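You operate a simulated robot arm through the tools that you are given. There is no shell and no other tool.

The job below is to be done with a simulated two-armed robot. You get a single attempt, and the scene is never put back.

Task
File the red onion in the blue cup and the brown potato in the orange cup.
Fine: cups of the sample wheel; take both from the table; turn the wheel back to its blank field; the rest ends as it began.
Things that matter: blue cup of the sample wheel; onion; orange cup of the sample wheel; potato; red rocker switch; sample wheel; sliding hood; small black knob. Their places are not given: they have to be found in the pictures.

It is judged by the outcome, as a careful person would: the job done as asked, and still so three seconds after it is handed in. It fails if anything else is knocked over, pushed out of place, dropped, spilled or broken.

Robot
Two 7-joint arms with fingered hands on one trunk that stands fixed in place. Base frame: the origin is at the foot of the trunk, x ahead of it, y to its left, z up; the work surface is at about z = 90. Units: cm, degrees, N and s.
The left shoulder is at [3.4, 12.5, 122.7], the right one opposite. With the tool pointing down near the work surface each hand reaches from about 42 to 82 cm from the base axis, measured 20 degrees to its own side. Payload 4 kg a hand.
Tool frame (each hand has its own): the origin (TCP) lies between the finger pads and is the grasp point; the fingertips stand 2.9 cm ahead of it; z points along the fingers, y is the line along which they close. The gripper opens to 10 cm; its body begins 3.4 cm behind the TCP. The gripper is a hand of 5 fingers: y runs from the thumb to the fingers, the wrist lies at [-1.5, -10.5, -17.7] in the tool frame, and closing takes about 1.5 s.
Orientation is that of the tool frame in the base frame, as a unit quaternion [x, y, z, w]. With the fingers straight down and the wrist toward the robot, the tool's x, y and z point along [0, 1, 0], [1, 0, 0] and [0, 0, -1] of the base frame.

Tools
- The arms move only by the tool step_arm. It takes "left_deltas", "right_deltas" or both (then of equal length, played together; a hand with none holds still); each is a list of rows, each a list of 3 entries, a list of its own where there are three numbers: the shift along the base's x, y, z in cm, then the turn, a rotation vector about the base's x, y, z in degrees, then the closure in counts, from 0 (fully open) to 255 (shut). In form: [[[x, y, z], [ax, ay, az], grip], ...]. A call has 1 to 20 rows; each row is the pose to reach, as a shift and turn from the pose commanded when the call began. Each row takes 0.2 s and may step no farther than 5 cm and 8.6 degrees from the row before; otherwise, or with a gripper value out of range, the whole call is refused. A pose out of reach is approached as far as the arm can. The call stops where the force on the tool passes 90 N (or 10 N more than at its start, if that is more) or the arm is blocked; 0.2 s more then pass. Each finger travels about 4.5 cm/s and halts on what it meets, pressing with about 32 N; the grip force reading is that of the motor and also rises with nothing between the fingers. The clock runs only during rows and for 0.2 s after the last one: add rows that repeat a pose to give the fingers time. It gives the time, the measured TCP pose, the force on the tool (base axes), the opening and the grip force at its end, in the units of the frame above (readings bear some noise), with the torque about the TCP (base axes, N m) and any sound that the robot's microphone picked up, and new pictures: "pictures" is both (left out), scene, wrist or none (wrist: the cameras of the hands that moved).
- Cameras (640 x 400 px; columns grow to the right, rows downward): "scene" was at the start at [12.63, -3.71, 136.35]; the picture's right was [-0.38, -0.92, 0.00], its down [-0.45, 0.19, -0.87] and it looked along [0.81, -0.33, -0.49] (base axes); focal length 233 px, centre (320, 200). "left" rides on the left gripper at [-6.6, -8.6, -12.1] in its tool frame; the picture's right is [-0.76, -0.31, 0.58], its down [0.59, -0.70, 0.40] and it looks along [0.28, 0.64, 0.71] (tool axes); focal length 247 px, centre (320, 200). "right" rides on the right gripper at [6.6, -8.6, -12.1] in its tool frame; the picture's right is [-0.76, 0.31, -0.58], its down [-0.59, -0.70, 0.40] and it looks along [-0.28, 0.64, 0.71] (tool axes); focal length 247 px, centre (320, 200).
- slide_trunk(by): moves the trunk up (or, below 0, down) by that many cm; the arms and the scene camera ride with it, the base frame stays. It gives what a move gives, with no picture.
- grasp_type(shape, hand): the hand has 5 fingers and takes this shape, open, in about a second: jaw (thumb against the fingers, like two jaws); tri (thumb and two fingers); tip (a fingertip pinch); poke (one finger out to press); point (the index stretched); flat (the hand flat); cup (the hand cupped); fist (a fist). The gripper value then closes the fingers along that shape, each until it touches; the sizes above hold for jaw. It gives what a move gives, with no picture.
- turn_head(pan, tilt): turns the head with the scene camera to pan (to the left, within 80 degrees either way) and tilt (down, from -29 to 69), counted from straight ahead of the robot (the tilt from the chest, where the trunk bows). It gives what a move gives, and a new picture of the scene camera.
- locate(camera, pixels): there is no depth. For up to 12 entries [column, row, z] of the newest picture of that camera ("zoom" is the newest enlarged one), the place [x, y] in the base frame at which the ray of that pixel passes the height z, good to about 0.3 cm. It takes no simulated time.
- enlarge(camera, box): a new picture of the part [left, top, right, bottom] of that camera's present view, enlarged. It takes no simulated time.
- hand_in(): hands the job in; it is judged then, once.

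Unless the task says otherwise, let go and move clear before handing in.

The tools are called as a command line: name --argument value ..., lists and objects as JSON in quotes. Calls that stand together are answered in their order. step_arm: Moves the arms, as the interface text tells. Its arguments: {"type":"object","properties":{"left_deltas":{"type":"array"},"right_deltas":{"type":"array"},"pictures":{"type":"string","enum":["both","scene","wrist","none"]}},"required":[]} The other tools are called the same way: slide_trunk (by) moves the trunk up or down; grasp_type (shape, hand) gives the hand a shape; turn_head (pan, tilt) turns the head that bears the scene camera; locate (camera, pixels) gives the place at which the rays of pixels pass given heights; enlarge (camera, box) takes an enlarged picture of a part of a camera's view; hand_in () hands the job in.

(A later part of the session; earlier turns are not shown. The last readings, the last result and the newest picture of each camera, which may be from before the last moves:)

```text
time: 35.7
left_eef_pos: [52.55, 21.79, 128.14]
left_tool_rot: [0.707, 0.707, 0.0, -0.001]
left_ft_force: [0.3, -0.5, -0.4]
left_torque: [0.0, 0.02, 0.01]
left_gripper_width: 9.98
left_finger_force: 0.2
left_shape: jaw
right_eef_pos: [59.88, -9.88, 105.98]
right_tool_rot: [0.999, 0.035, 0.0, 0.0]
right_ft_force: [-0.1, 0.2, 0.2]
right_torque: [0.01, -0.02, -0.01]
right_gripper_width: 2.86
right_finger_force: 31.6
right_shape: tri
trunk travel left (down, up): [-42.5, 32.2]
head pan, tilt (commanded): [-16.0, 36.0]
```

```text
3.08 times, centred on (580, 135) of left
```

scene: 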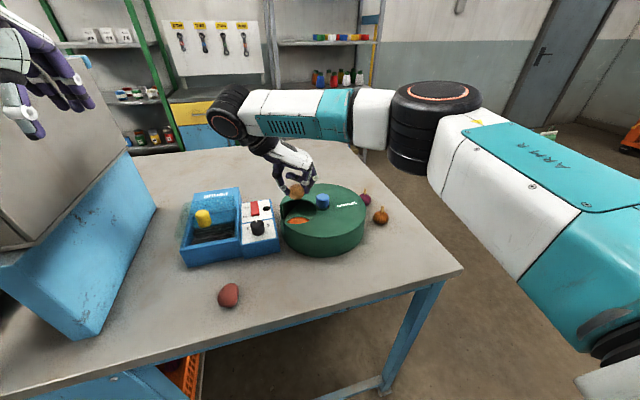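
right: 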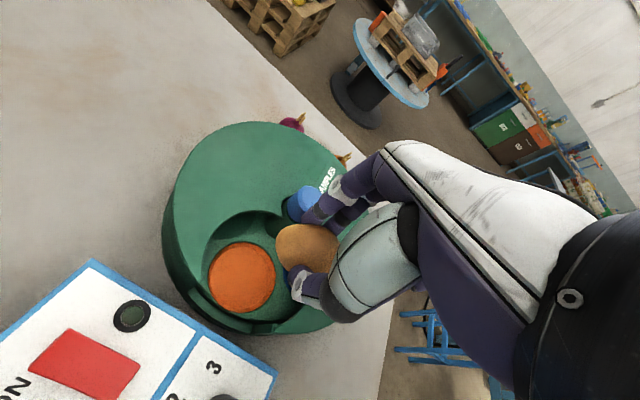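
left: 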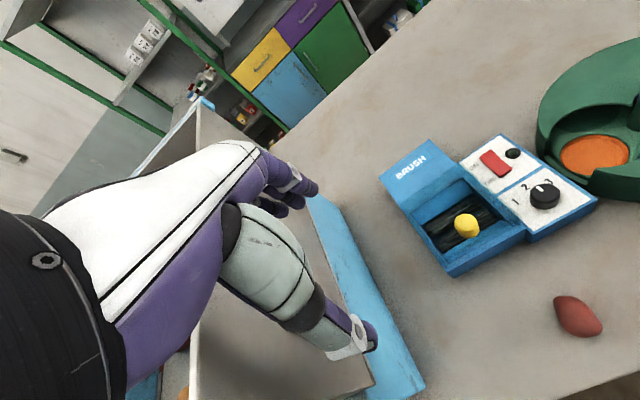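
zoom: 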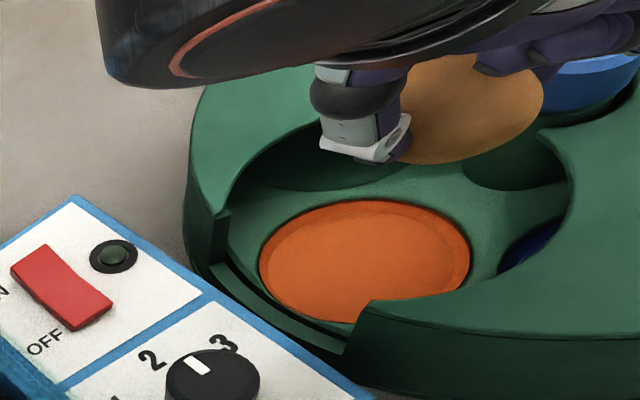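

The window, dish and hand line up within a few millimetres; the post-side clearance is the tightest, so I'll bias y to -9.65 and x to 60.1. Descending to z≈99.5 first and checking.

step_arm --right_deltas '[[[0.2, 0.2, -2], [0, 0, 0], 185], [[0.2, 0.2, -4], [0, 0, 0], 185], [[0.2, 0.2, -5.5], [0, 0, 0], 185], [[0.2, 0.2, -6.5], [0, 0, 0], 185], [[0.2, 0.2, -6.5], [0, 0, 0], 185]]' --pictures "both"

enlarge --camera "left" --box '[520, 70, 640, 200]'

enlarge --camera "scene" --box '[270, 140, 360, 240]'

enlarge --camera "right" --box '[180, 160, 380, 360]'

```text
time: 36.9
left_eef_pos: [52.65, 21.66, 128.22]
left_tool_rot: [0.708, 0.707, 0.0, 0.0]
left_ft_force: [0.9, -0.6, 0.0]
left_torque: [-0.01, 0.01, 0.0]
left_gripper_width: 9.99
left_finger_force: 0.1
left_shape: jaw
right_eef_pos: [60.23, -9.63, 99.59]
right_tool_rot: [0.999, 0.036, 0.0, 0.001]
right_ft_force: [0.5, 0.2, -0.6]
right_torque: [-0.01, -0.01, 0.02]
right_gripper_width: 2.81
right_finger_force: 31.9
right_shape: tri
trunk travel left (down, up): [-42.5, 32.2]
head pan, tilt (commanded): [-16.0, 36.0]
```

scene: 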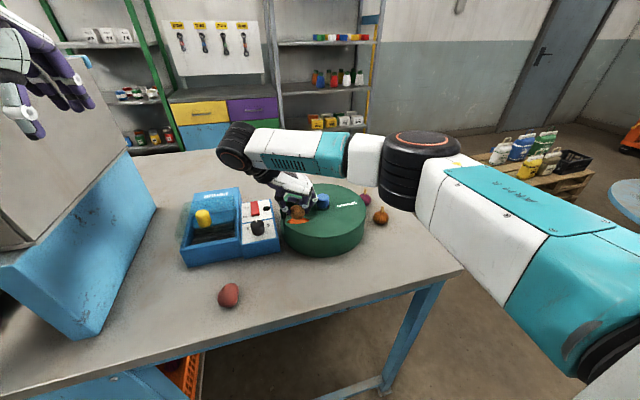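
right: 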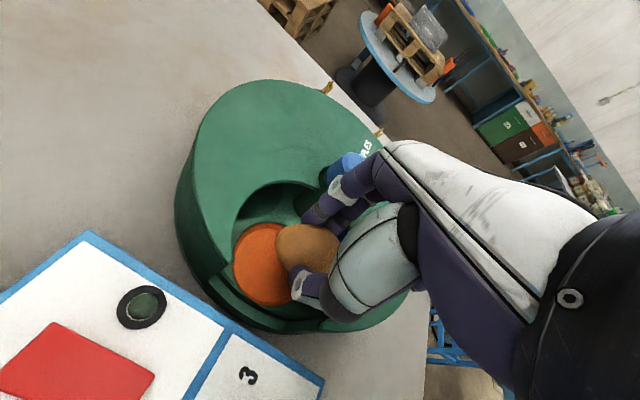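

```text
3.08 times, centred on (580, 135) of left
```

zoom: 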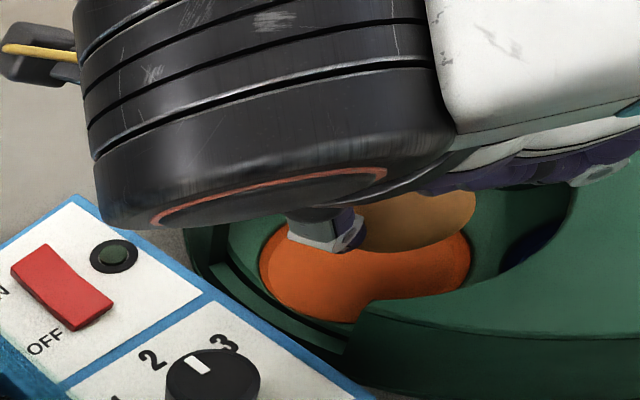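

```text
4.00 times, centred on (315, 190) of scene
```

zoom: 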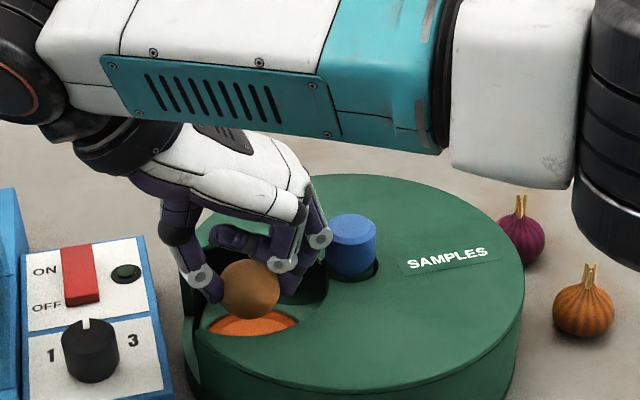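

```text
2.00 times, centred on (280, 260) of right
```

zoom: 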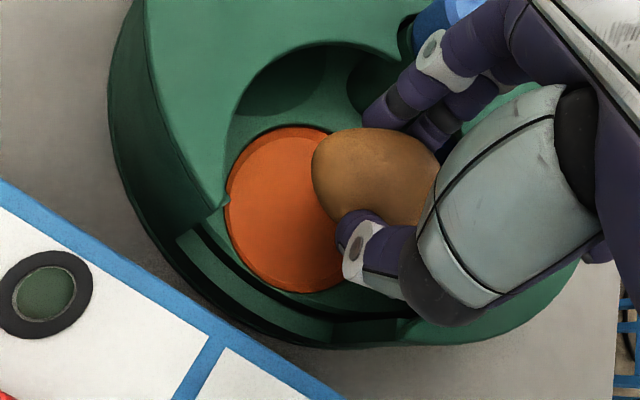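

The elbow is high (z≈118), so there is no risk to the onions. Lowering in small steps with force checks, to about z≈98.

step_arm --right_deltas '[[[0, 0, -0.5], [0, 0, 0], 185], [[0, 0, -1], [0, 0, 0], 185], [[0, 0, -1.5], [0, 0, 0], 185], [[0, 0, -1.5], [0, 0, 0], 185]]' --pictures "both"

enlarge --camera "left" --box '[540, 90, 640, 200]'

enlarge --camera "scene" --box '[270, 160, 340, 240]'

enlarge --camera "right" --box '[220, 180, 380, 340]'

```text
time: 37.9
left_eef_pos: [52.59, 21.71, 128.13]
left_tool_rot: [0.707, 0.707, 0.001, 0.0]
left_ft_force: [0.2, 0.5, -0.2]
left_torque: [0.0, -0.01, 0.01]
left_gripper_width: 10.01
left_finger_force: 0.1
left_shape: jaw
right_eef_pos: [59.99, -9.72, 98.01]
right_tool_rot: [0.999, 0.036, 0.001, -0.001]
right_ft_force: [0.2, 0.2, -0.2]
right_torque: [0.0, 0.01, 0.01]
right_gripper_width: 2.81
right_finger_force: 32.1
right_shape: tri
trunk travel left (down, up): [-42.5, 32.2]
head pan, tilt (commanded): [-16.0, 36.0]
```

scene: 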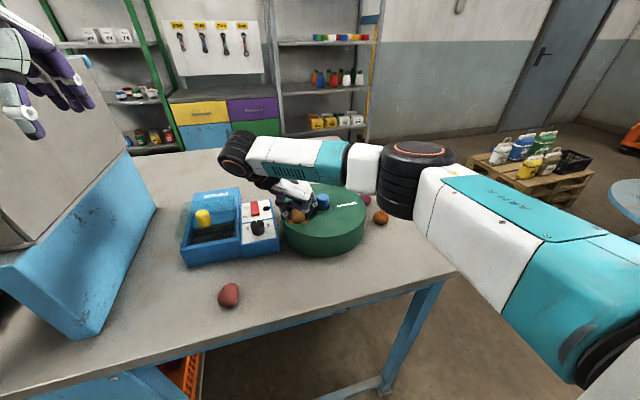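
right: 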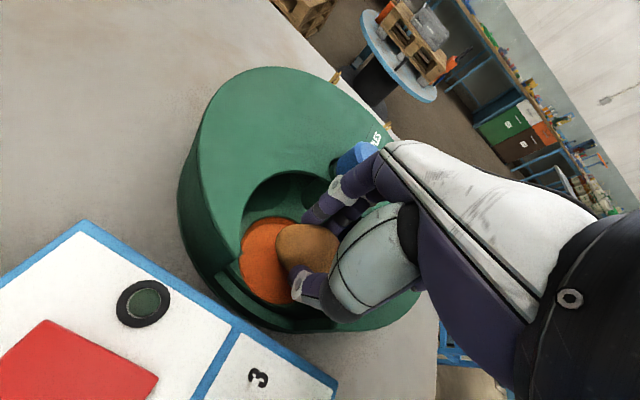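

```text
3.64 times, centred on (590, 145) of left
```

zoom: 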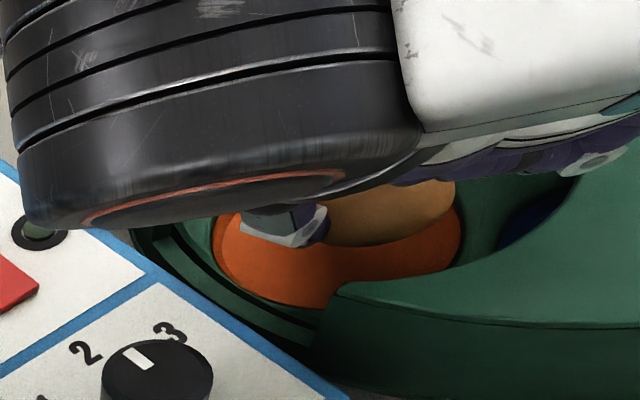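

```text
5.00 times, centred on (305, 200) of scene
```

zoom: 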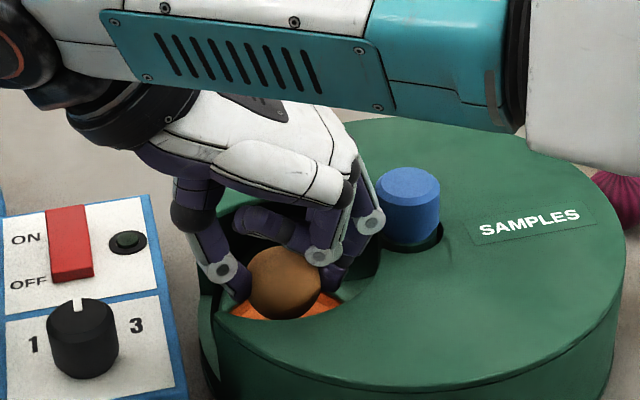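

```text
2.50 times, centred on (300, 260) of right
```

zoom: 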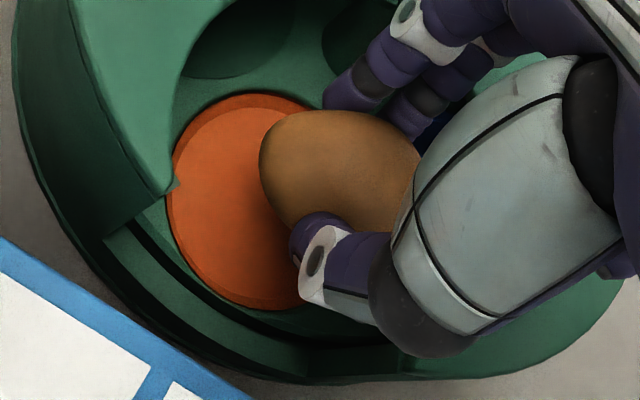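

No contact so far; the potato's bottom is about 1.5 cm above the dish. Two more 0.5 cm steps with force checks.

step_arm --right_deltas '[[[0, 0.05, -0.4], [0, 0, 0], 185], [[0, 0.05, -0.4], [0, 0, 0], 185]]' --pictures "none"

step_arm --right_deltas '[[[0, 0, -0.4], [0, 0, 0], 185], [[0, 0, -0.4], [0, 0, 0], 185]]' --pictures "both"

enlarge --camera "scene" --box '[270, 160, 340, 240]'

enlarge --camera "right" --box '[220, 180, 380, 340]'

```text
time: 38.5
left_eef_pos: [52.68, 21.74, 128.14]
left_tool_rot: [0.707, 0.707, 0.0, 0.0]
left_ft_force: [-0.2, 0.1, 0.5]
left_torque: [-0.03, -0.04, -0.02]
left_gripper_width: 9.98
left_finger_force: 0.0
left_shape: jaw
right_eef_pos: [60.08, -9.7, 97.63]
right_tool_rot: [0.999, 0.035, 0.0, 0.0]
right_ft_force: [0.4, -0.4, -0.7]
right_torque: [0.0, -0.03, 0.0]
right_gripper_width: 2.84
right_finger_force: 31.7
right_shape: tri
trunk travel left (down, up): [-42.5, 32.2]
head pan, tilt (commanded): [-16.0, 36.0]
```

```text
time: 39.1
left_eef_pos: [52.68, 21.8, 128.0]
left_tool_rot: [0.707, 0.707, 0.001, 0.0]
left_ft_force: [0.5, 0.5, 0.5]
left_torque: [0.0, 0.02, 0.01]
left_gripper_width: 10.01
left_finger_force: 0.2
left_shape: jaw
right_eef_pos: [59.96, -9.7, 97.27]
right_tool_rot: [0.999, 0.035, 0.0, 0.0]
right_ft_force: [-0.9, -0.5, 0.4]
right_torque: [0.0, 0.0, -0.02]
right_gripper_width: 2.81
right_finger_force: 32.1
right_shape: tri
trunk travel left (down, up): [-42.5, 32.2]
head pan, tilt (commanded): [-16.0, 36.0]
```

scene: 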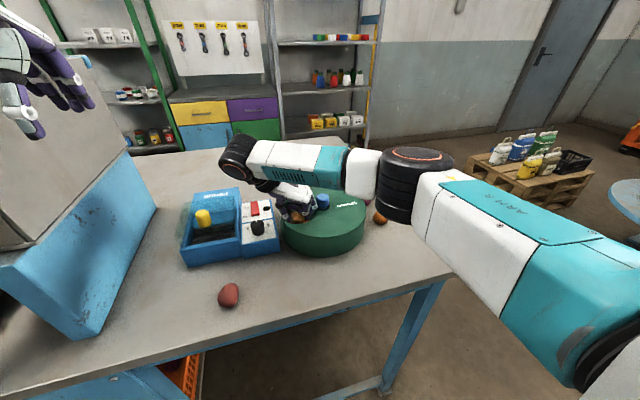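
right: 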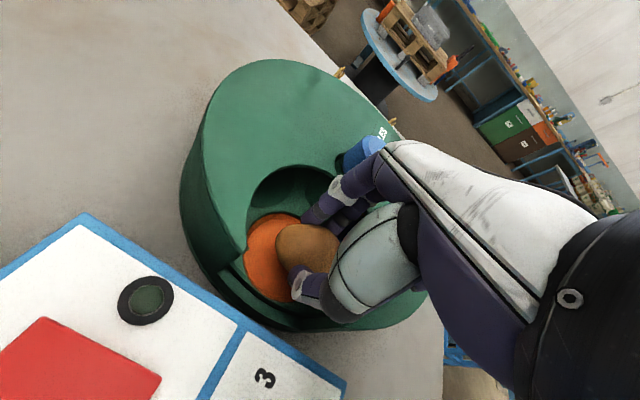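

```text
5.00 times, centred on (305, 200) of scene
```

zoom: 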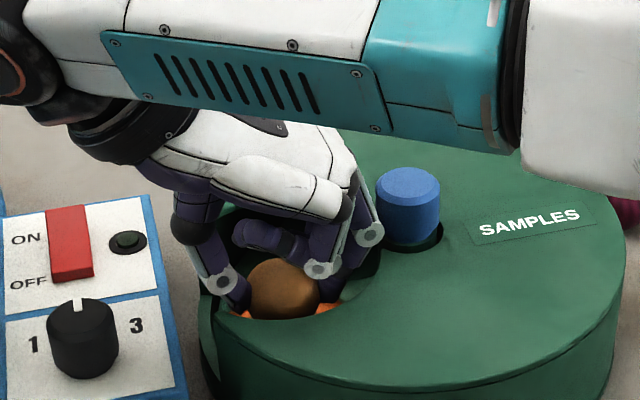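

```text
2.50 times, centred on (300, 260) of right
```

zoom: 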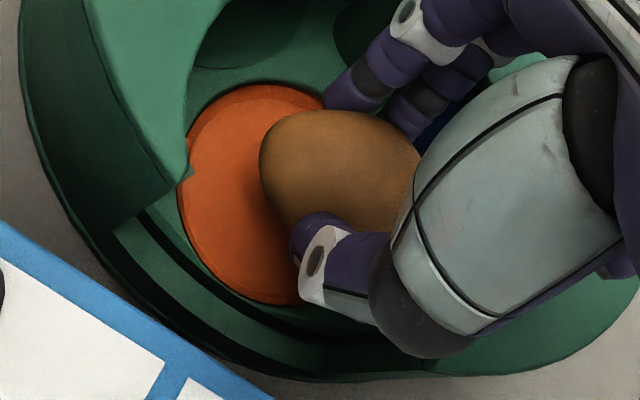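

Still no contact force, and the hand's axis is right over the dish centre. One more 0.4 cm step.

step_arm --right_deltas '[[[0, 0, -0.4], [0, 0, 0], 185], [[0, 0, -0.4], [0, 0, 0], 185]]' --pictures "none"

```text
time: 39.7
left_eef_pos: [52.67, 21.77, 128.04]
left_tool_rot: [0.707, 0.707, 0.0, 0.0]
left_ft_force: [-0.9, -0.4, -0.1]
left_torque: [0.0, 0.01, 0.03]
left_gripper_width: 10.01
left_finger_force: 0.1
left_shape: jaw
right_eef_pos: [60.16, -9.62, 96.73]
right_tool_rot: [0.999, 0.036, 0.0, -0.001]
right_ft_force: [-0.3, 0.4, -0.1]
right_torque: [0.02, -0.01, 0.02]
right_gripper_width: 2.8
right_finger_force: 32.1
right_shape: tri
trunk travel left (down, up): [-42.5, 32.2]
head pan, tilt (commanded): [-16.0, 36.0]
```

Still free. One last 0.3 cm to feel for the dish.

step_arm --right_deltas '[[[0, 0, -0.3], [0, 0, 0], 185], [[0, 0, -0.3], [0, 0, 0], 185]]' --pictures "both"

enlarge --camera "left" --box '[540, 90, 640, 200]'

enlarge --camera "right" --box '[220, 180, 380, 340]'

```text
time: 40.3
left_eef_pos: [52.61, 21.73, 128.15]
left_tool_rot: [0.707, 0.708, 0.0, 0.001]
left_ft_force: [-0.2, -0.2, 0.1]
left_torque: [0.0, -0.04, 0.02]
left_gripper_width: 9.98
left_finger_force: 0.1
left_shape: jaw
right_eef_pos: [60.02, -9.56, 96.48]
right_tool_rot: [0.999, 0.035, 0.0, 0.0]
right_ft_force: [-0.4, -0.3, -0.3]
right_torque: [0.01, 0.01, 0.01]
right_gripper_width: 2.82
right_finger_force: 31.9
right_shape: tri
trunk travel left (down, up): [-42.5, 32.2]
head pan, tilt (commanded): [-16.0, 36.0]
```

scene: 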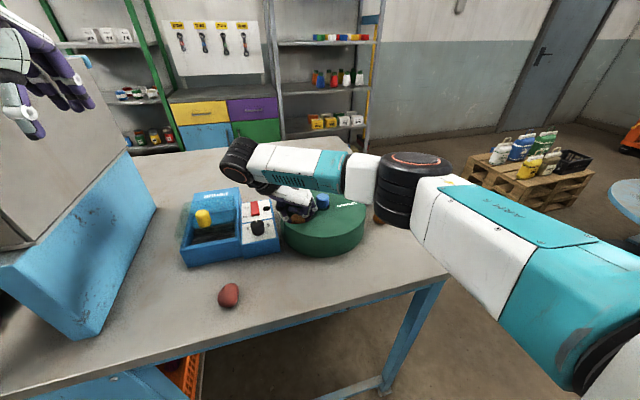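
right: 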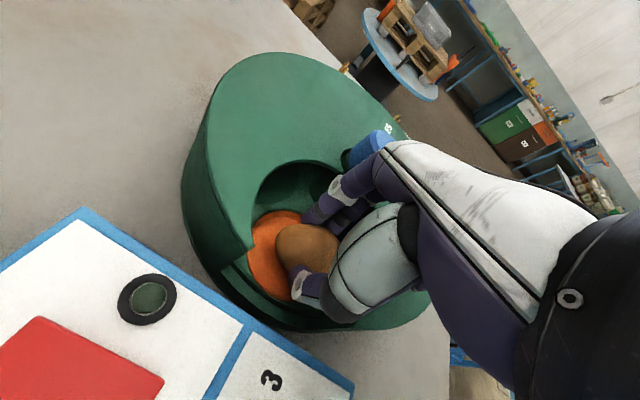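

```text
3.64 times, centred on (590, 145) of left
```

zoom: 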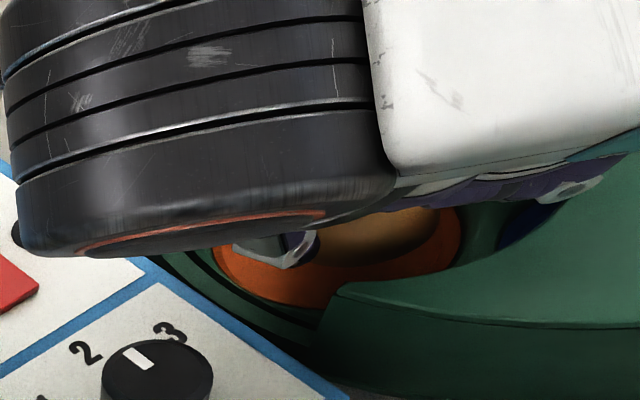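

```text
2.50 times, centred on (300, 260) of right
```

zoom: 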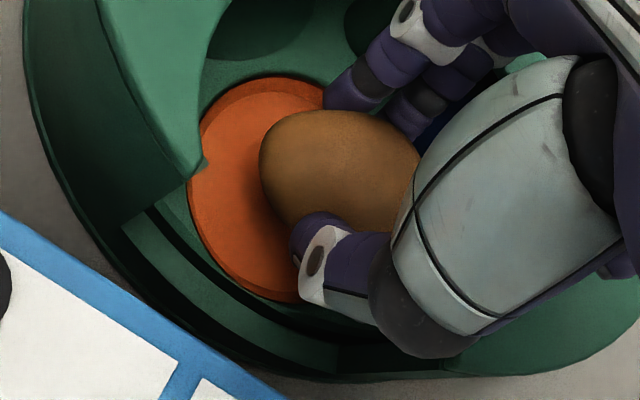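

step_arm --right_deltas '[[[0, 0, -0.3], [0, 0, 0], 185], [[0, 0, -0.3], [0, 0, 0], 185]]' --pictures "none"

```text
time: 40.9
left_eef_pos: [52.71, 21.66, 128.04]
left_tool_rot: [0.707, 0.707, -0.001, 0.0]
left_ft_force: [0.8, 1.0, -0.5]
left_torque: [-0.01, 0.02, 0.0]
left_gripper_width: 10.01
left_finger_force: 0.0
left_shape: jaw
right_eef_pos: [60.08, -9.65, 96.23]
right_tool_rot: [0.999, 0.035, 0.0, 0.001]
right_ft_force: [-0.4, 0.2, -0.3]
right_torque: [0.05, 0.03, -0.02]
right_gripper_width: 2.84
right_finger_force: 32.4
right_shape: tri
trunk travel left (down, up): [-42.5, 32.2]
head pan, tilt (commanded): [-16.0, 36.0]
```

step_arm --right_deltas '[[[0, 0, -0.3], [0, 0, 0], 185], [[0, 0, -0.3], [0, 0, 0], 185]]' --pictures "wrist"

enlarge --camera "right" --box '[220, 180, 380, 340]'

enlarge --camera "scene" --box '[270, 160, 340, 240]'

```text
time: 41.5
left_eef_pos: [52.61, 21.78, 128.16]
left_tool_rot: [0.707, 0.708, 0.001, 0.0]
left_ft_force: [-0.7, -0.3, -0.2]
left_torque: [0.0, 0.03, 0.0]
left_gripper_width: 9.99
left_finger_force: 0.0
left_shape: jaw
right_eef_pos: [60.12, -9.67, 95.92]
right_tool_rot: [0.999, 0.035, 0.0, 0.0]
right_ft_force: [-0.3, -0.2, -0.1]
right_torque: [-0.01, 0.0, -0.01]
right_gripper_width: 2.83
right_finger_force: 32.2
right_shape: tri
trunk travel left (down, up): [-42.5, 32.2]
head pan, tilt (commanded): [-16.0, 36.0]
```

right: 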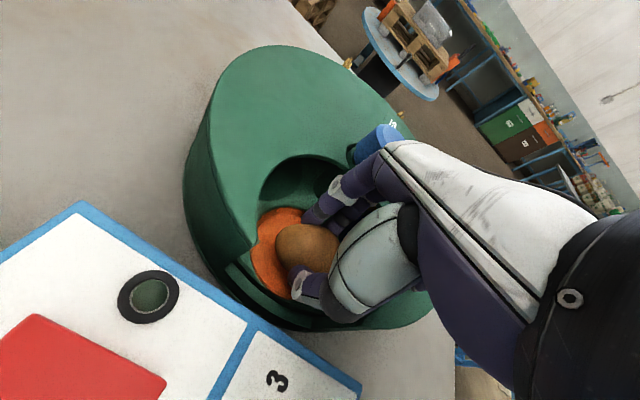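

```text
2.50 times, centred on (300, 260) of right
```

zoom: 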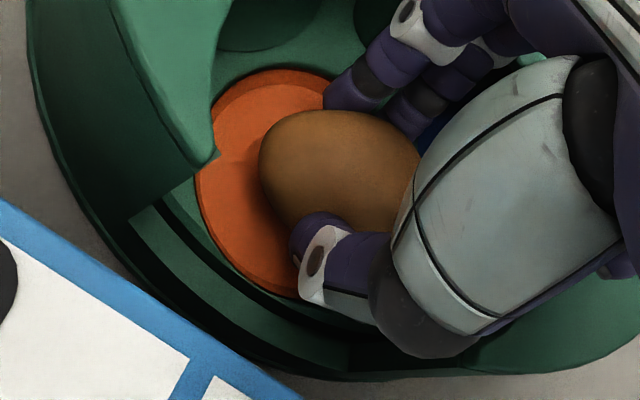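

```text
5.00 times, centred on (305, 200) of scene
```

zoom: 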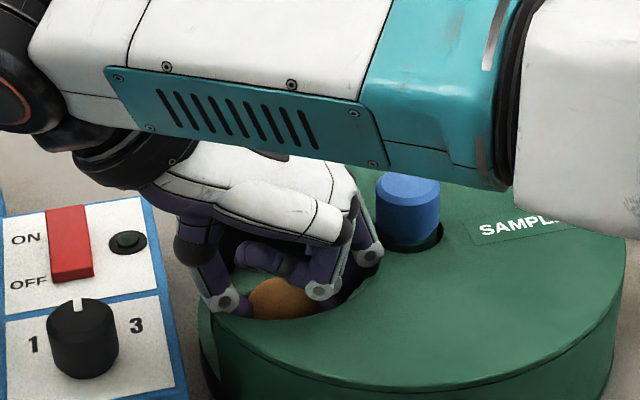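

step_arm --right_deltas '[[[0, 0, -0.3], [0, 0, 0], 185], [[0, 0, -0.3], [0, 0, 0], 185]]' --pictures "none"

```text
time: 42.1
left_eef_pos: [52.57, 21.73, 128.23]
left_tool_rot: [0.707, 0.707, 0.001, 0.0]
left_ft_force: [-0.2, 0.9, 0.8]
left_torque: [0.01, 0.0, -0.03]
left_gripper_width: 10.0
left_finger_force: 0.1
left_shape: jaw
right_eef_pos: [60.07, -9.61, 95.62]
right_tool_rot: [0.999, 0.035, 0.001, 0.0]
right_ft_force: [0.4, 0.4, -0.7]
right_torque: [0.01, 0.01, -0.03]
right_gripper_width: 2.81
right_finger_force: 31.8
right_shape: tri
trunk travel left (down, up): [-42.5, 32.2]
head pan, tilt (commanded): [-16.0, 36.0]
```

step_arm --right_deltas '[[[0, 0, -0.3], [0, 0, 0], 185], [[0, 0, -0.3], [0, 0, 0], 185]]' --pictures "both"

enlarge --camera "right" --box '[220, 180, 380, 340]'

enlarge --camera "scene" --box '[270, 160, 340, 240]'

```text
time: 42.7
left_eef_pos: [52.78, 21.79, 128.13]
left_tool_rot: [0.707, 0.707, 0.0, 0.0]
left_ft_force: [-0.2, -0.3, 0.2]
left_torque: [-0.01, 0.0, -0.04]
left_gripper_width: 10.01
left_finger_force: 0.1
left_shape: jaw
right_eef_pos: [60.08, -9.67, 95.35]
right_tool_rot: [0.999, 0.036, 0.0, -0.001]
right_ft_force: [-0.8, -0.6, 1.1]
right_torque: [0.0, 0.02, 0.01]
right_gripper_width: 2.82
right_finger_force: 32.0
right_shape: tri
trunk travel left (down, up): [-42.5, 32.2]
head pan, tilt (commanded): [-16.0, 36.0]
```

scene: 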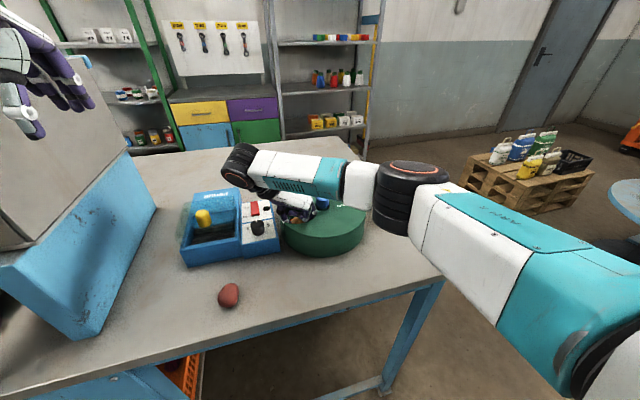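
right: 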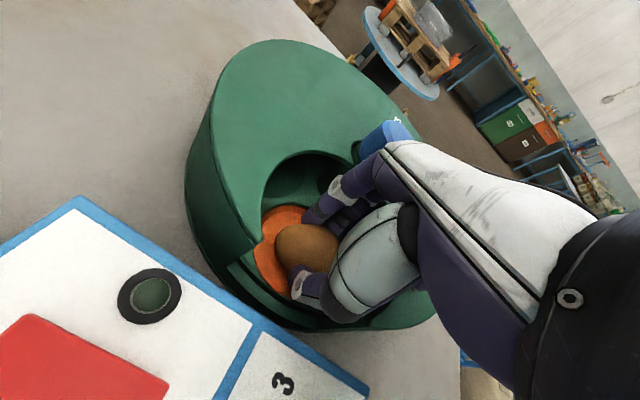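

```text
2.50 times, centred on (300, 260) of right
```

zoom: 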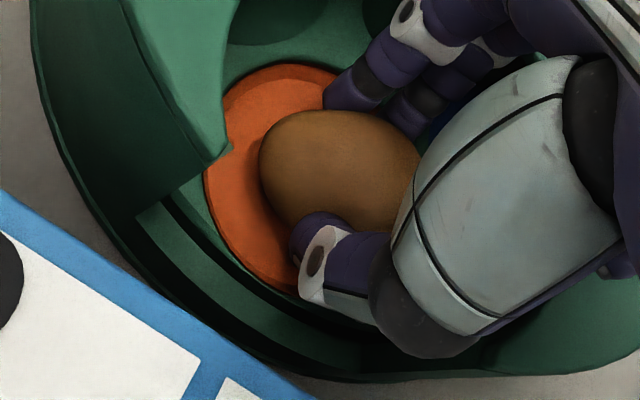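

```text
5.00 times, centred on (305, 200) of scene
```

zoom: 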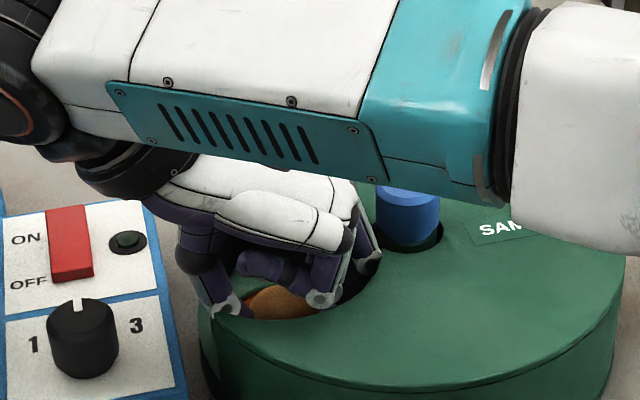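

step_arm --right_deltas '[[[0, 0, -0.3], [0, 0, 0], 185], [[0, 0, -0.3], [0, 0, 0], 185]]' --pictures "none"

```text
time: 43.3
left_eef_pos: [52.53, 21.58, 128.12]
left_tool_rot: [0.707, 0.708, 0.0, 0.0]
left_ft_force: [-0.4, 0.2, -0.6]
left_torque: [0.0, 0.0, -0.03]
left_gripper_width: 9.98
left_finger_force: 0.0
left_shape: jaw
right_eef_pos: [59.97, -9.62, 95.29]
right_tool_rot: [0.999, 0.035, 0.002, 0.0]
right_ft_force: [0.7, -0.9, 13.6]
right_torque: [0.05, -0.06, 0.01]
right_gripper_width: 2.9
right_finger_force: 31.9
right_shape: tri
trunk travel left (down, up): [-42.5, 32.2]
head pan, tilt (commanded): [-16.0, 36.0]
```

Contact: 13.6 N upward with almost no torque, so the potato is resting on the dish. I'll ease up 0.2 cm, open slightly, and look.

step_arm --right_deltas '[[[0, 0, 0.25], [0, 0, 0], 185], [[0, 0, 0.25], [0, 0, 0], 178], [[0, 0, 0.25], [0, 0, 0], 170], [[0, 0, 0.25], [0, 0, 0], 162], [[0, 0, 0.25], [0, 0, 0], 154], [[0, 0, 0.25], [0, 0, 0], 150], [[0, 0, 0.25], [0, 0, 0], 150]]' --pictures "both"

enlarge --camera "right" --box '[220, 180, 380, 340]'

```text
time: 44.9
left_eef_pos: [52.61, 21.67, 128.14]
left_tool_rot: [0.707, 0.707, 0.0, 0.0]
left_ft_force: [1.0, 0.1, -0.1]
left_torque: [0.03, 0.02, 0.0]
left_gripper_width: 10.01
left_finger_force: 0.0
left_shape: jaw
right_eef_pos: [60.15, -9.77, 95.3]
right_tool_rot: [0.999, 0.036, 0.0, 0.001]
right_ft_force: [0.6, 0.6, -0.3]
right_torque: [0.01, 0.0, -0.01]
right_gripper_width: 4.07
right_finger_force: 0.1
right_shape: tri
trunk travel left (down, up): [-42.5, 32.2]
head pan, tilt (commanded): [-16.0, 36.0]
```

scene: 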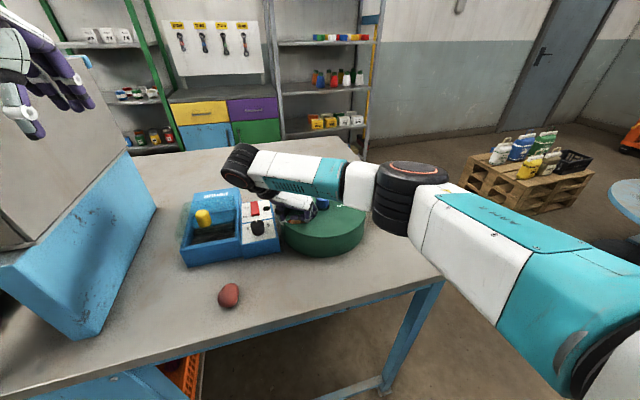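
right: 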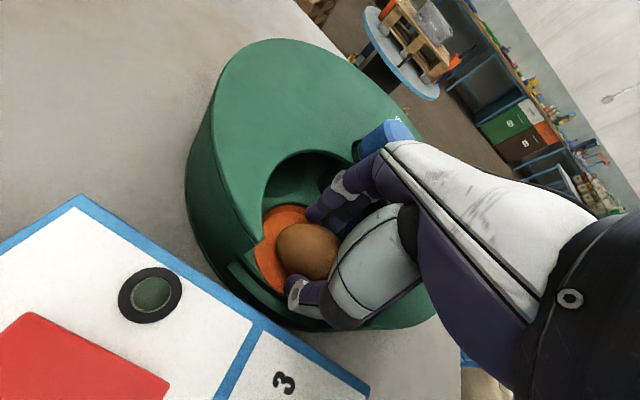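

```text
2.50 times, centred on (300, 260) of right
```

zoom: 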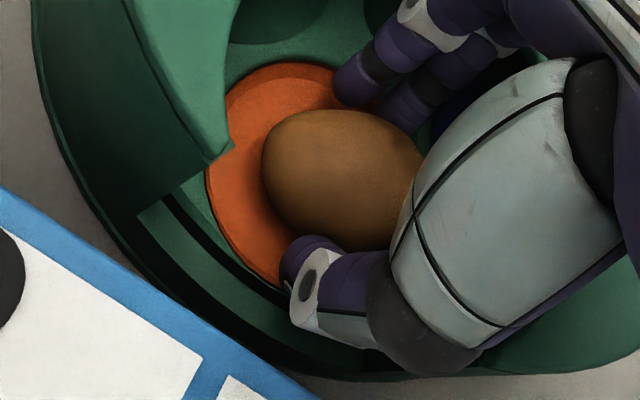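

The potato rests in the orange dish, fingers clear. Opening a touch more and rising straight up.

step_arm --right_deltas '[[[0, 0, 0], [0, 0, 0], 142], [[0, 0, 0.3], [0, 0, 0], 142], [[0, 0, 1], [0, 0, 0], 142], [[0, 0, 2.5], [0, 0, 0], 142], [[0, 0, 5], [0, 0, 0], 142], [[0, 0, 8.5], [0, 0, 0], 142], [[0, 0, 12.5], [0, 0, 0], 120], [[0, 0, 16.5], [0, 0, 0], 100], [[0, 0, 20], [0, 0, 0], 90], [[0, 0, 20], [0, 0, 0], 90]]' --pictures "both"

enlarge --camera "left" --box '[520, 70, 640, 200]'

enlarge --camera "right" --box '[120, 180, 320, 380]'

```text
time: 47.1
left_eef_pos: [52.67, 21.72, 128.1]
left_tool_rot: [0.708, 0.707, -0.001, -0.001]
left_ft_force: [-0.3, -0.1, 0.2]
left_torque: [-0.01, -0.01, -0.01]
left_gripper_width: 10.0
left_finger_force: 0.1
left_shape: jaw
right_eef_pos: [60.12, -9.56, 115.2]
right_tool_rot: [0.999, 0.035, 0.0, -0.001]
right_ft_force: [0.6, 0.2, 0.0]
right_torque: [0.03, -0.01, -0.01]
right_gripper_width: 6.46
right_finger_force: 0.1
right_shape: tri
trunk travel left (down, up): [-42.5, 32.2]
head pan, tilt (commanded): [-16.0, 36.0]
```

scene: 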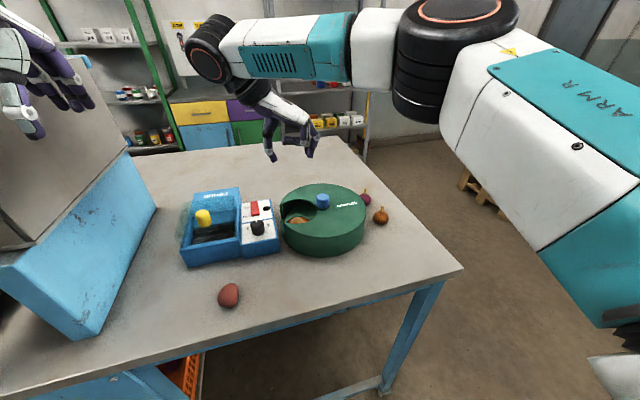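
right: 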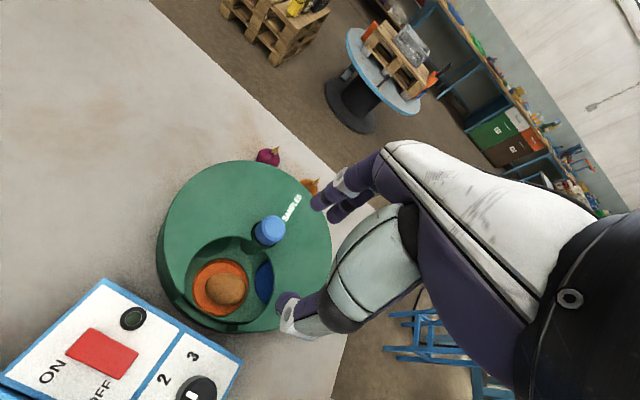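

```text
3.08 times, centred on (580, 135) of left
```

zoom: 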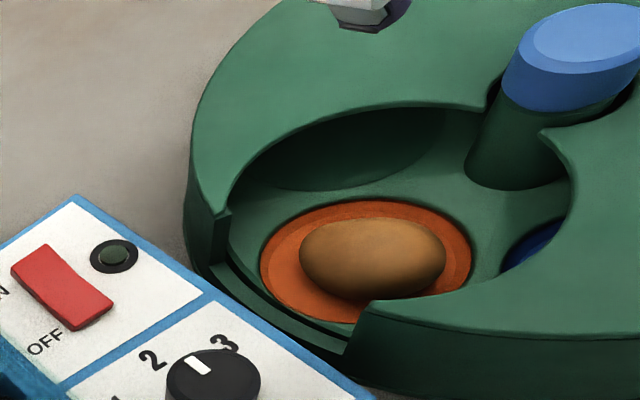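

```text
2.00 times, centred on (220, 280) of right
```

zoom: 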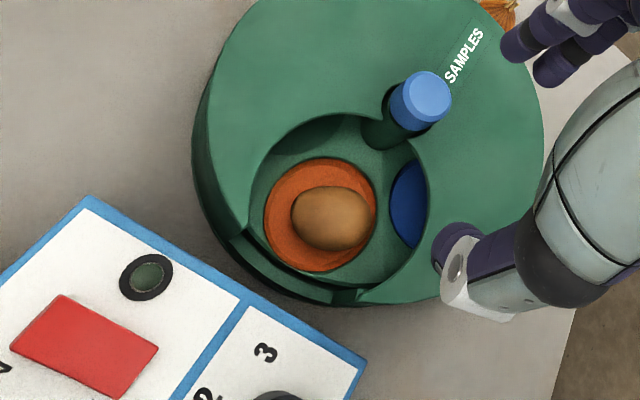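

The potato sits well in the orange dish, with the blue cup next on the -x side. I'll now swing the right hand to yaw ≈ -8 above the post for the next clockwise step.

step_arm --right_deltas '[[[0, -0.8, 0], [0, 0, 8], 90], [[0.1, -1.6, 0], [0, 0, 16], 90], [[0.1, -2.4, 0], [0, 0, 24], 90], [[0.1, -3.2, 0], [0, 0, 32], 90], [[0.1, -4, 0], [0, 0, 40], 90], [[0.2, -4.8, 0], [0, 0, 48], 90], [[0.2, -5.6, 0], [0, 0, 56], 90], [[0.3, -6.4, 0], [0, 0, 64], 90], [[0.3, -7, 0], [0, 0, 72], 90], [[0.3, -7.4, 0], [0, 0, 78], 90], [[0.3, -7.4, -4], [0, 0, 78], 100], [[0.3, -7.4, -4], [0, 0, 78], 100]]' --pictures "both"

enlarge --camera "right" --box '[190, 200, 350, 350]'

```text
time: 49.7
left_eef_pos: [52.5, 21.71, 128.16]
left_tool_rot: [0.707, 0.708, 0.0, 0.0]
left_ft_force: [-0.1, -0.1, -1.2]
left_torque: [0.03, 0.01, -0.01]
left_gripper_width: 9.99
left_finger_force: 0.1
left_shape: jaw
right_eef_pos: [60.34, -17.03, 111.28]
right_tool_rot: [0.754, 0.657, 0.0, 0.0]
right_ft_force: [-0.5, 0.8, -0.1]
right_torque: [0.0, -0.02, 0.01]
right_gripper_width: 6.11
right_finger_force: 0.1
right_shape: tri
trunk travel left (down, up): [-42.5, 32.2]
head pan, tilt (commanded): [-16.0, 36.0]
```

scene: 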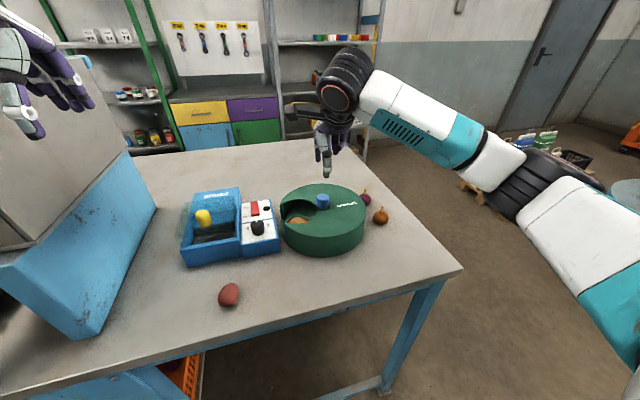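
right: 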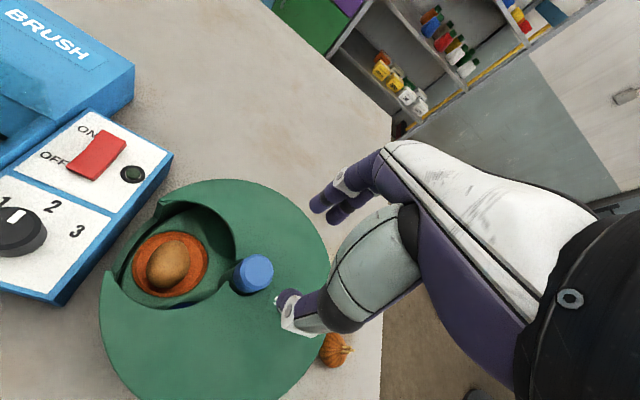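

```text
2.67 times, centred on (270, 275) of right
```

zoom: 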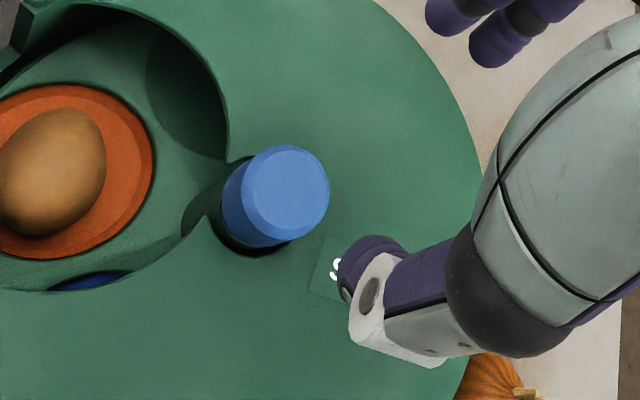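

The post is on the hand's axis within 2 px. Descending onto it and gripping.

step_arm --right_deltas '[[[0, 0, -3.5], [0, 0, 0], 105], [[0, 0, -7], [0, 0, 0], 110], [[0, 0, -9], [0, 0, 0], 110], [[0, 0, -9.9], [0, 0, 0], 110], [[0, 0, -9.9], [0, 0, 0], 135], [[0, 0, -9.9], [0, 0, 0], 155], [[0, 0, -9.9], [0, 0, 0], 165], [[0, 0, -9.9], [0, 0, 0], 175], [[0, 0, -9.9], [0, 0, 0], 185], [[0, 0, -9.9], [0, 0, 0], 195], [[0, 0, -9.9], [0, 0, 0], 200], [[0, 0, -9.9], [0, 0, 0], 200]]' --pictures "both"

enlarge --camera "right" --box '[200, 160, 380, 360]'

enlarge --camera "scene" --box '[270, 150, 370, 260]'

```text
time: 52.3
left_eef_pos: [52.58, 21.61, 128.08]
left_tool_rot: [0.707, 0.707, 0.0, 0.0]
left_ft_force: [-0.7, 0.1, 0.0]
left_torque: [0.0, 0.01, -0.04]
left_gripper_width: 10.0
left_finger_force: 0.0
left_shape: jaw
right_eef_pos: [60.36, -17.02, 101.33]
right_tool_rot: [0.755, 0.656, -0.001, -0.001]
right_ft_force: [0.9, -0.6, -2.0]
right_torque: [-0.02, -0.01, 0.01]
right_gripper_width: 2.56
right_finger_force: 32.0
right_shape: tri
trunk travel left (down, up): [-42.5, 32.2]
head pan, tilt (commanded): [-16.0, 36.0]
```

scene: 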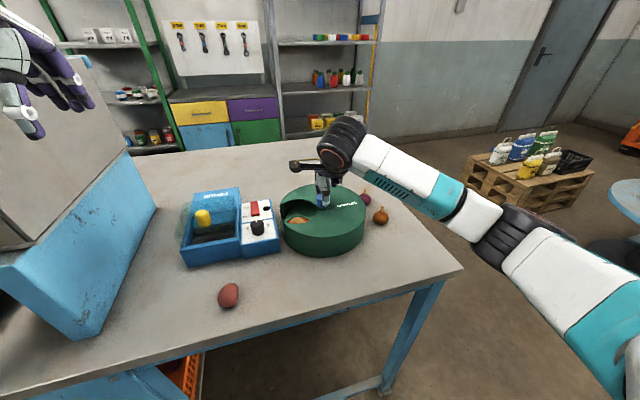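
right: 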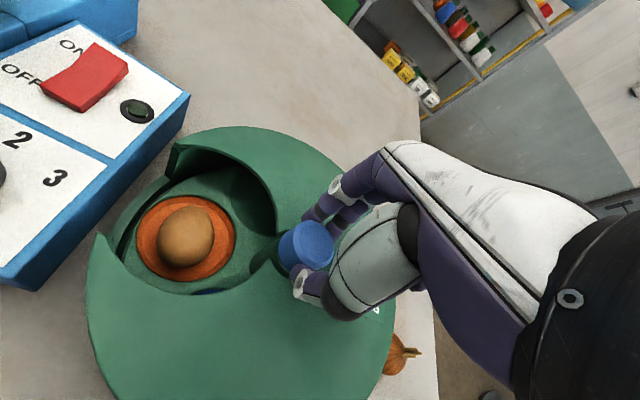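

```text
2.00 times, centred on (290, 260) of right
```

zoom: 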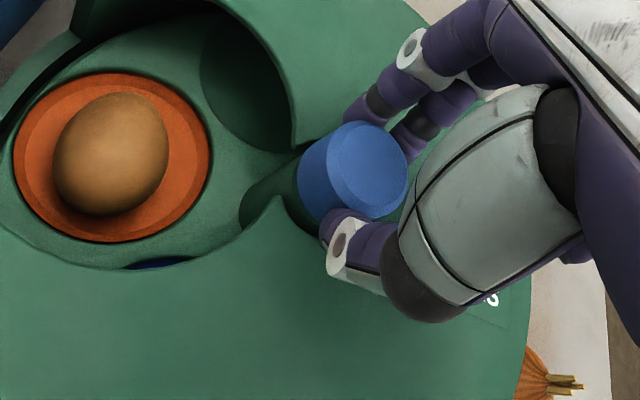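

```text
3.64 times, centred on (320, 205) of scene
```

zoom: 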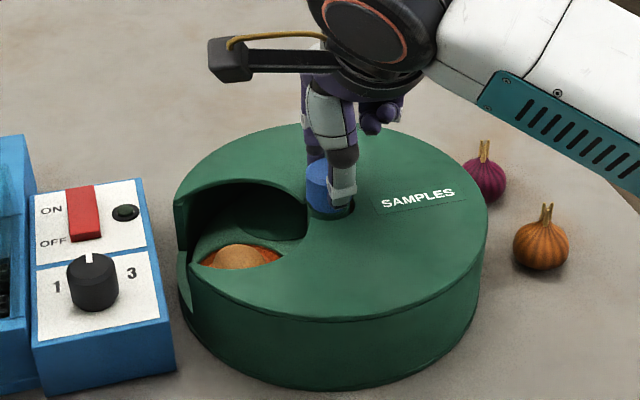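

Gripped at 2.56 again. Turning 72° clockwise slowly (4° per row) so the potato doesn't roll.

step_arm --right_deltas '[[[0, 0, 0], [0, 0, -2], 200], [[0, 0, 0], [0, 0, -5], 200], [[0, 0, 0], [0, 0, -9], 200], [[0, 0, 0], [0, 0, -13], 200], [[0, 0, 0], [0, 0, -17], 200], [[0, 0, 0], [0, 0, -21], 200], [[0, 0, 0], [0, 0, -25], 200], [[0, 0, 0], [0, 0, -29], 200], [[0, 0, 0], [0, 0, -33], 200], [[0, 0, 0], [0, 0, -37], 200], [[0, 0, 0], [0, 0, -41], 200]]' --pictures "both"

enlarge --camera "right" --box '[120, 140, 380, 400]'

enlarge --camera "left" --box '[520, 70, 640, 200]'

```text
time: 54.7
left_eef_pos: [52.58, 21.83, 128.18]
left_tool_rot: [0.707, 0.707, 0.0, 0.0]
left_ft_force: [-0.3, 0.5, -0.3]
left_torque: [0.01, -0.02, -0.01]
left_gripper_width: 9.96
left_finger_force: 0.0
left_shape: jaw
right_eef_pos: [60.34, -16.92, 101.34]
right_tool_rot: [0.936, 0.351, 0.0, 0.0]
right_ft_force: [-4.2, 4.0, -2.9]
right_torque: [0.08, 0.11, 0.04]
right_gripper_width: 2.5
right_finger_force: 31.8
right_shape: tri
trunk travel left (down, up): [-42.5, 32.2]
head pan, tilt (commanded): [-16.0, 36.0]
```

scene: 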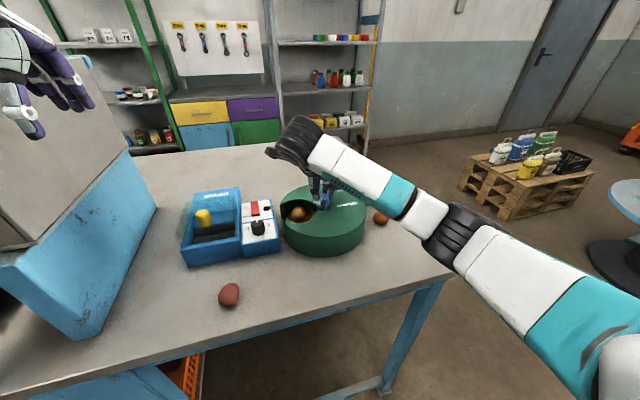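
right: 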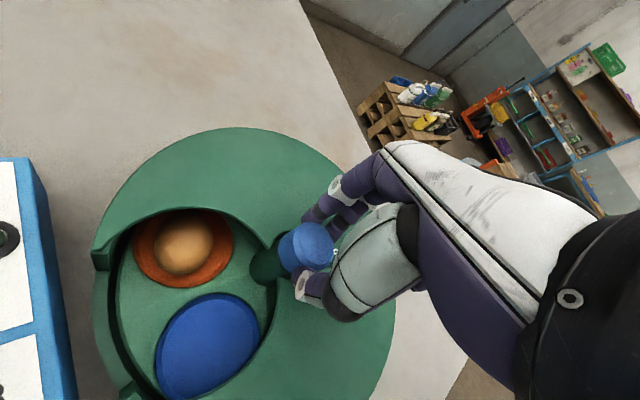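

```text
1.54 times, centred on (250, 270) of right
```

zoom: 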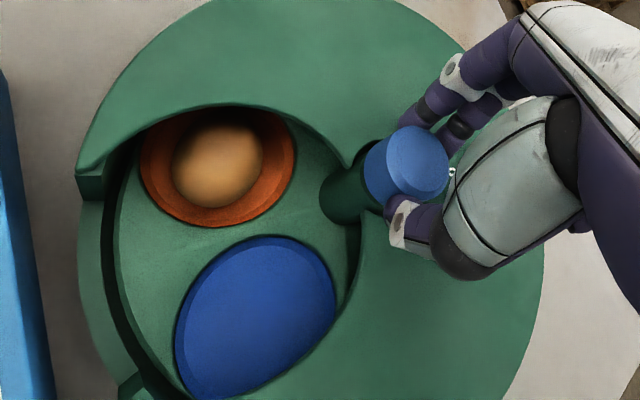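

```text
3.08 times, centred on (580, 135) of left
```

zoom: 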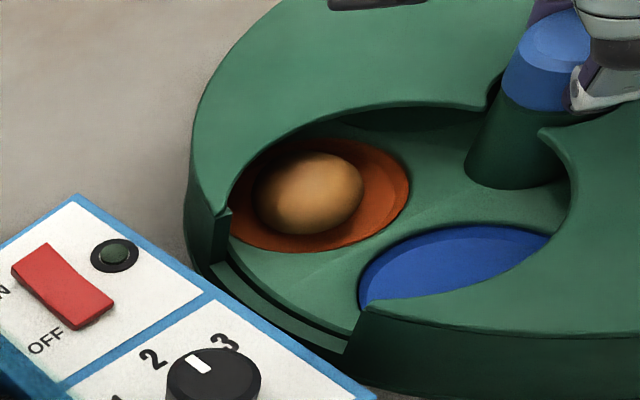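

The wheel turns nicely with the potato steady in its dish, and the empty blue cup is coming into view. Finishing the remaining 31°.

step_arm --right_deltas '[[[0, 0, 0], [0, 0, -4], 200], [[0, 0, 0], [0, 0, -8], 200], [[0, 0, 0], [0, 0, -12], 200], [[0, 0, 0], [0, 0, -16], 200], [[0, 0, 0], [0, 0, -20], 200], [[0, 0, 0], [0, 0, -24], 200], [[0, 0, 0], [0, 0, -28], 200], [[0, 0, 0], [0, 0, -31], 200], [[0, 0, 0], [0, 0, -31], 200]]' --pictures "both"

enlarge --camera "left" --box '[520, 70, 640, 200]'

enlarge --camera "right" --box '[120, 140, 380, 400]'

```text
time: 56.7
left_eef_pos: [52.76, 21.93, 128.17]
left_tool_rot: [0.707, 0.707, 0.0, 0.001]
left_ft_force: [-1.0, -0.4, -1.1]
left_torque: [-0.03, -0.01, 0.0]
left_gripper_width: 10.03
left_finger_force: 0.0
left_shape: jaw
right_eef_pos: [60.31, -16.9, 101.41]
right_tool_rot: [0.996, 0.088, 0.001, -0.001]
right_ft_force: [-5.6, 8.0, -2.6]
right_torque: [0.16, 0.13, -0.01]
right_gripper_width: 2.48
right_finger_force: 31.9
right_shape: tri
trunk travel left (down, up): [-42.5, 32.2]
head pan, tilt (commanded): [-16.0, 36.0]
```

scene: 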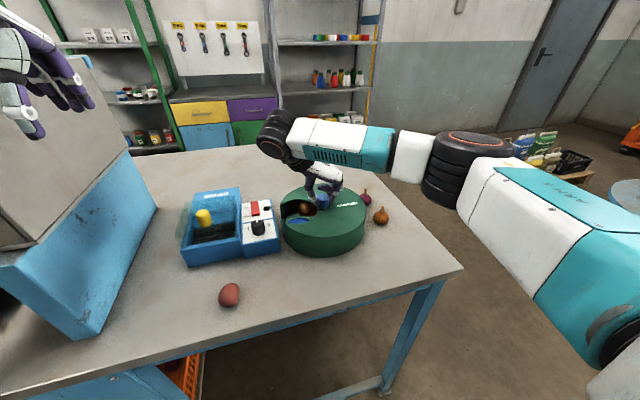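
right: 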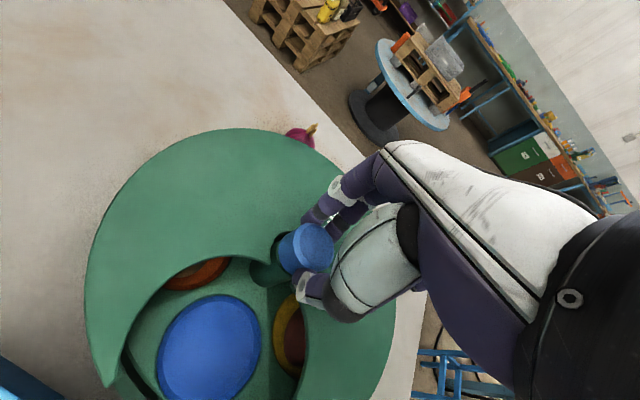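

```text
3.08 times, centred on (580, 135) of left
```

zoom: 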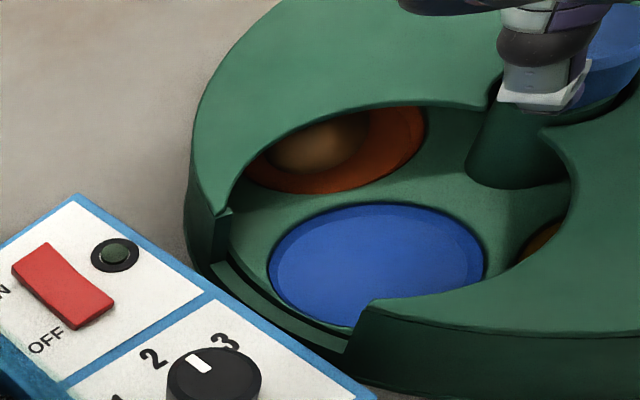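

```text
1.54 times, centred on (250, 270) of right
```

zoom: 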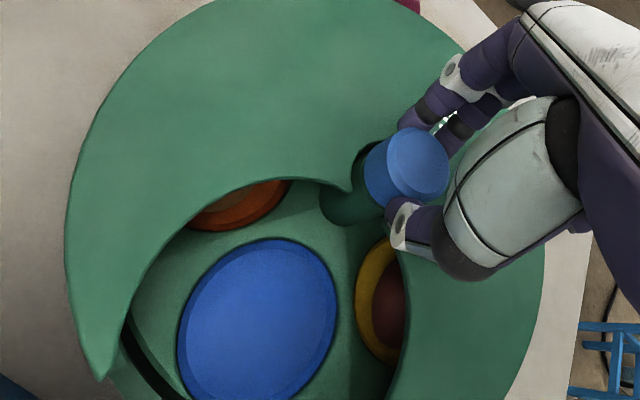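

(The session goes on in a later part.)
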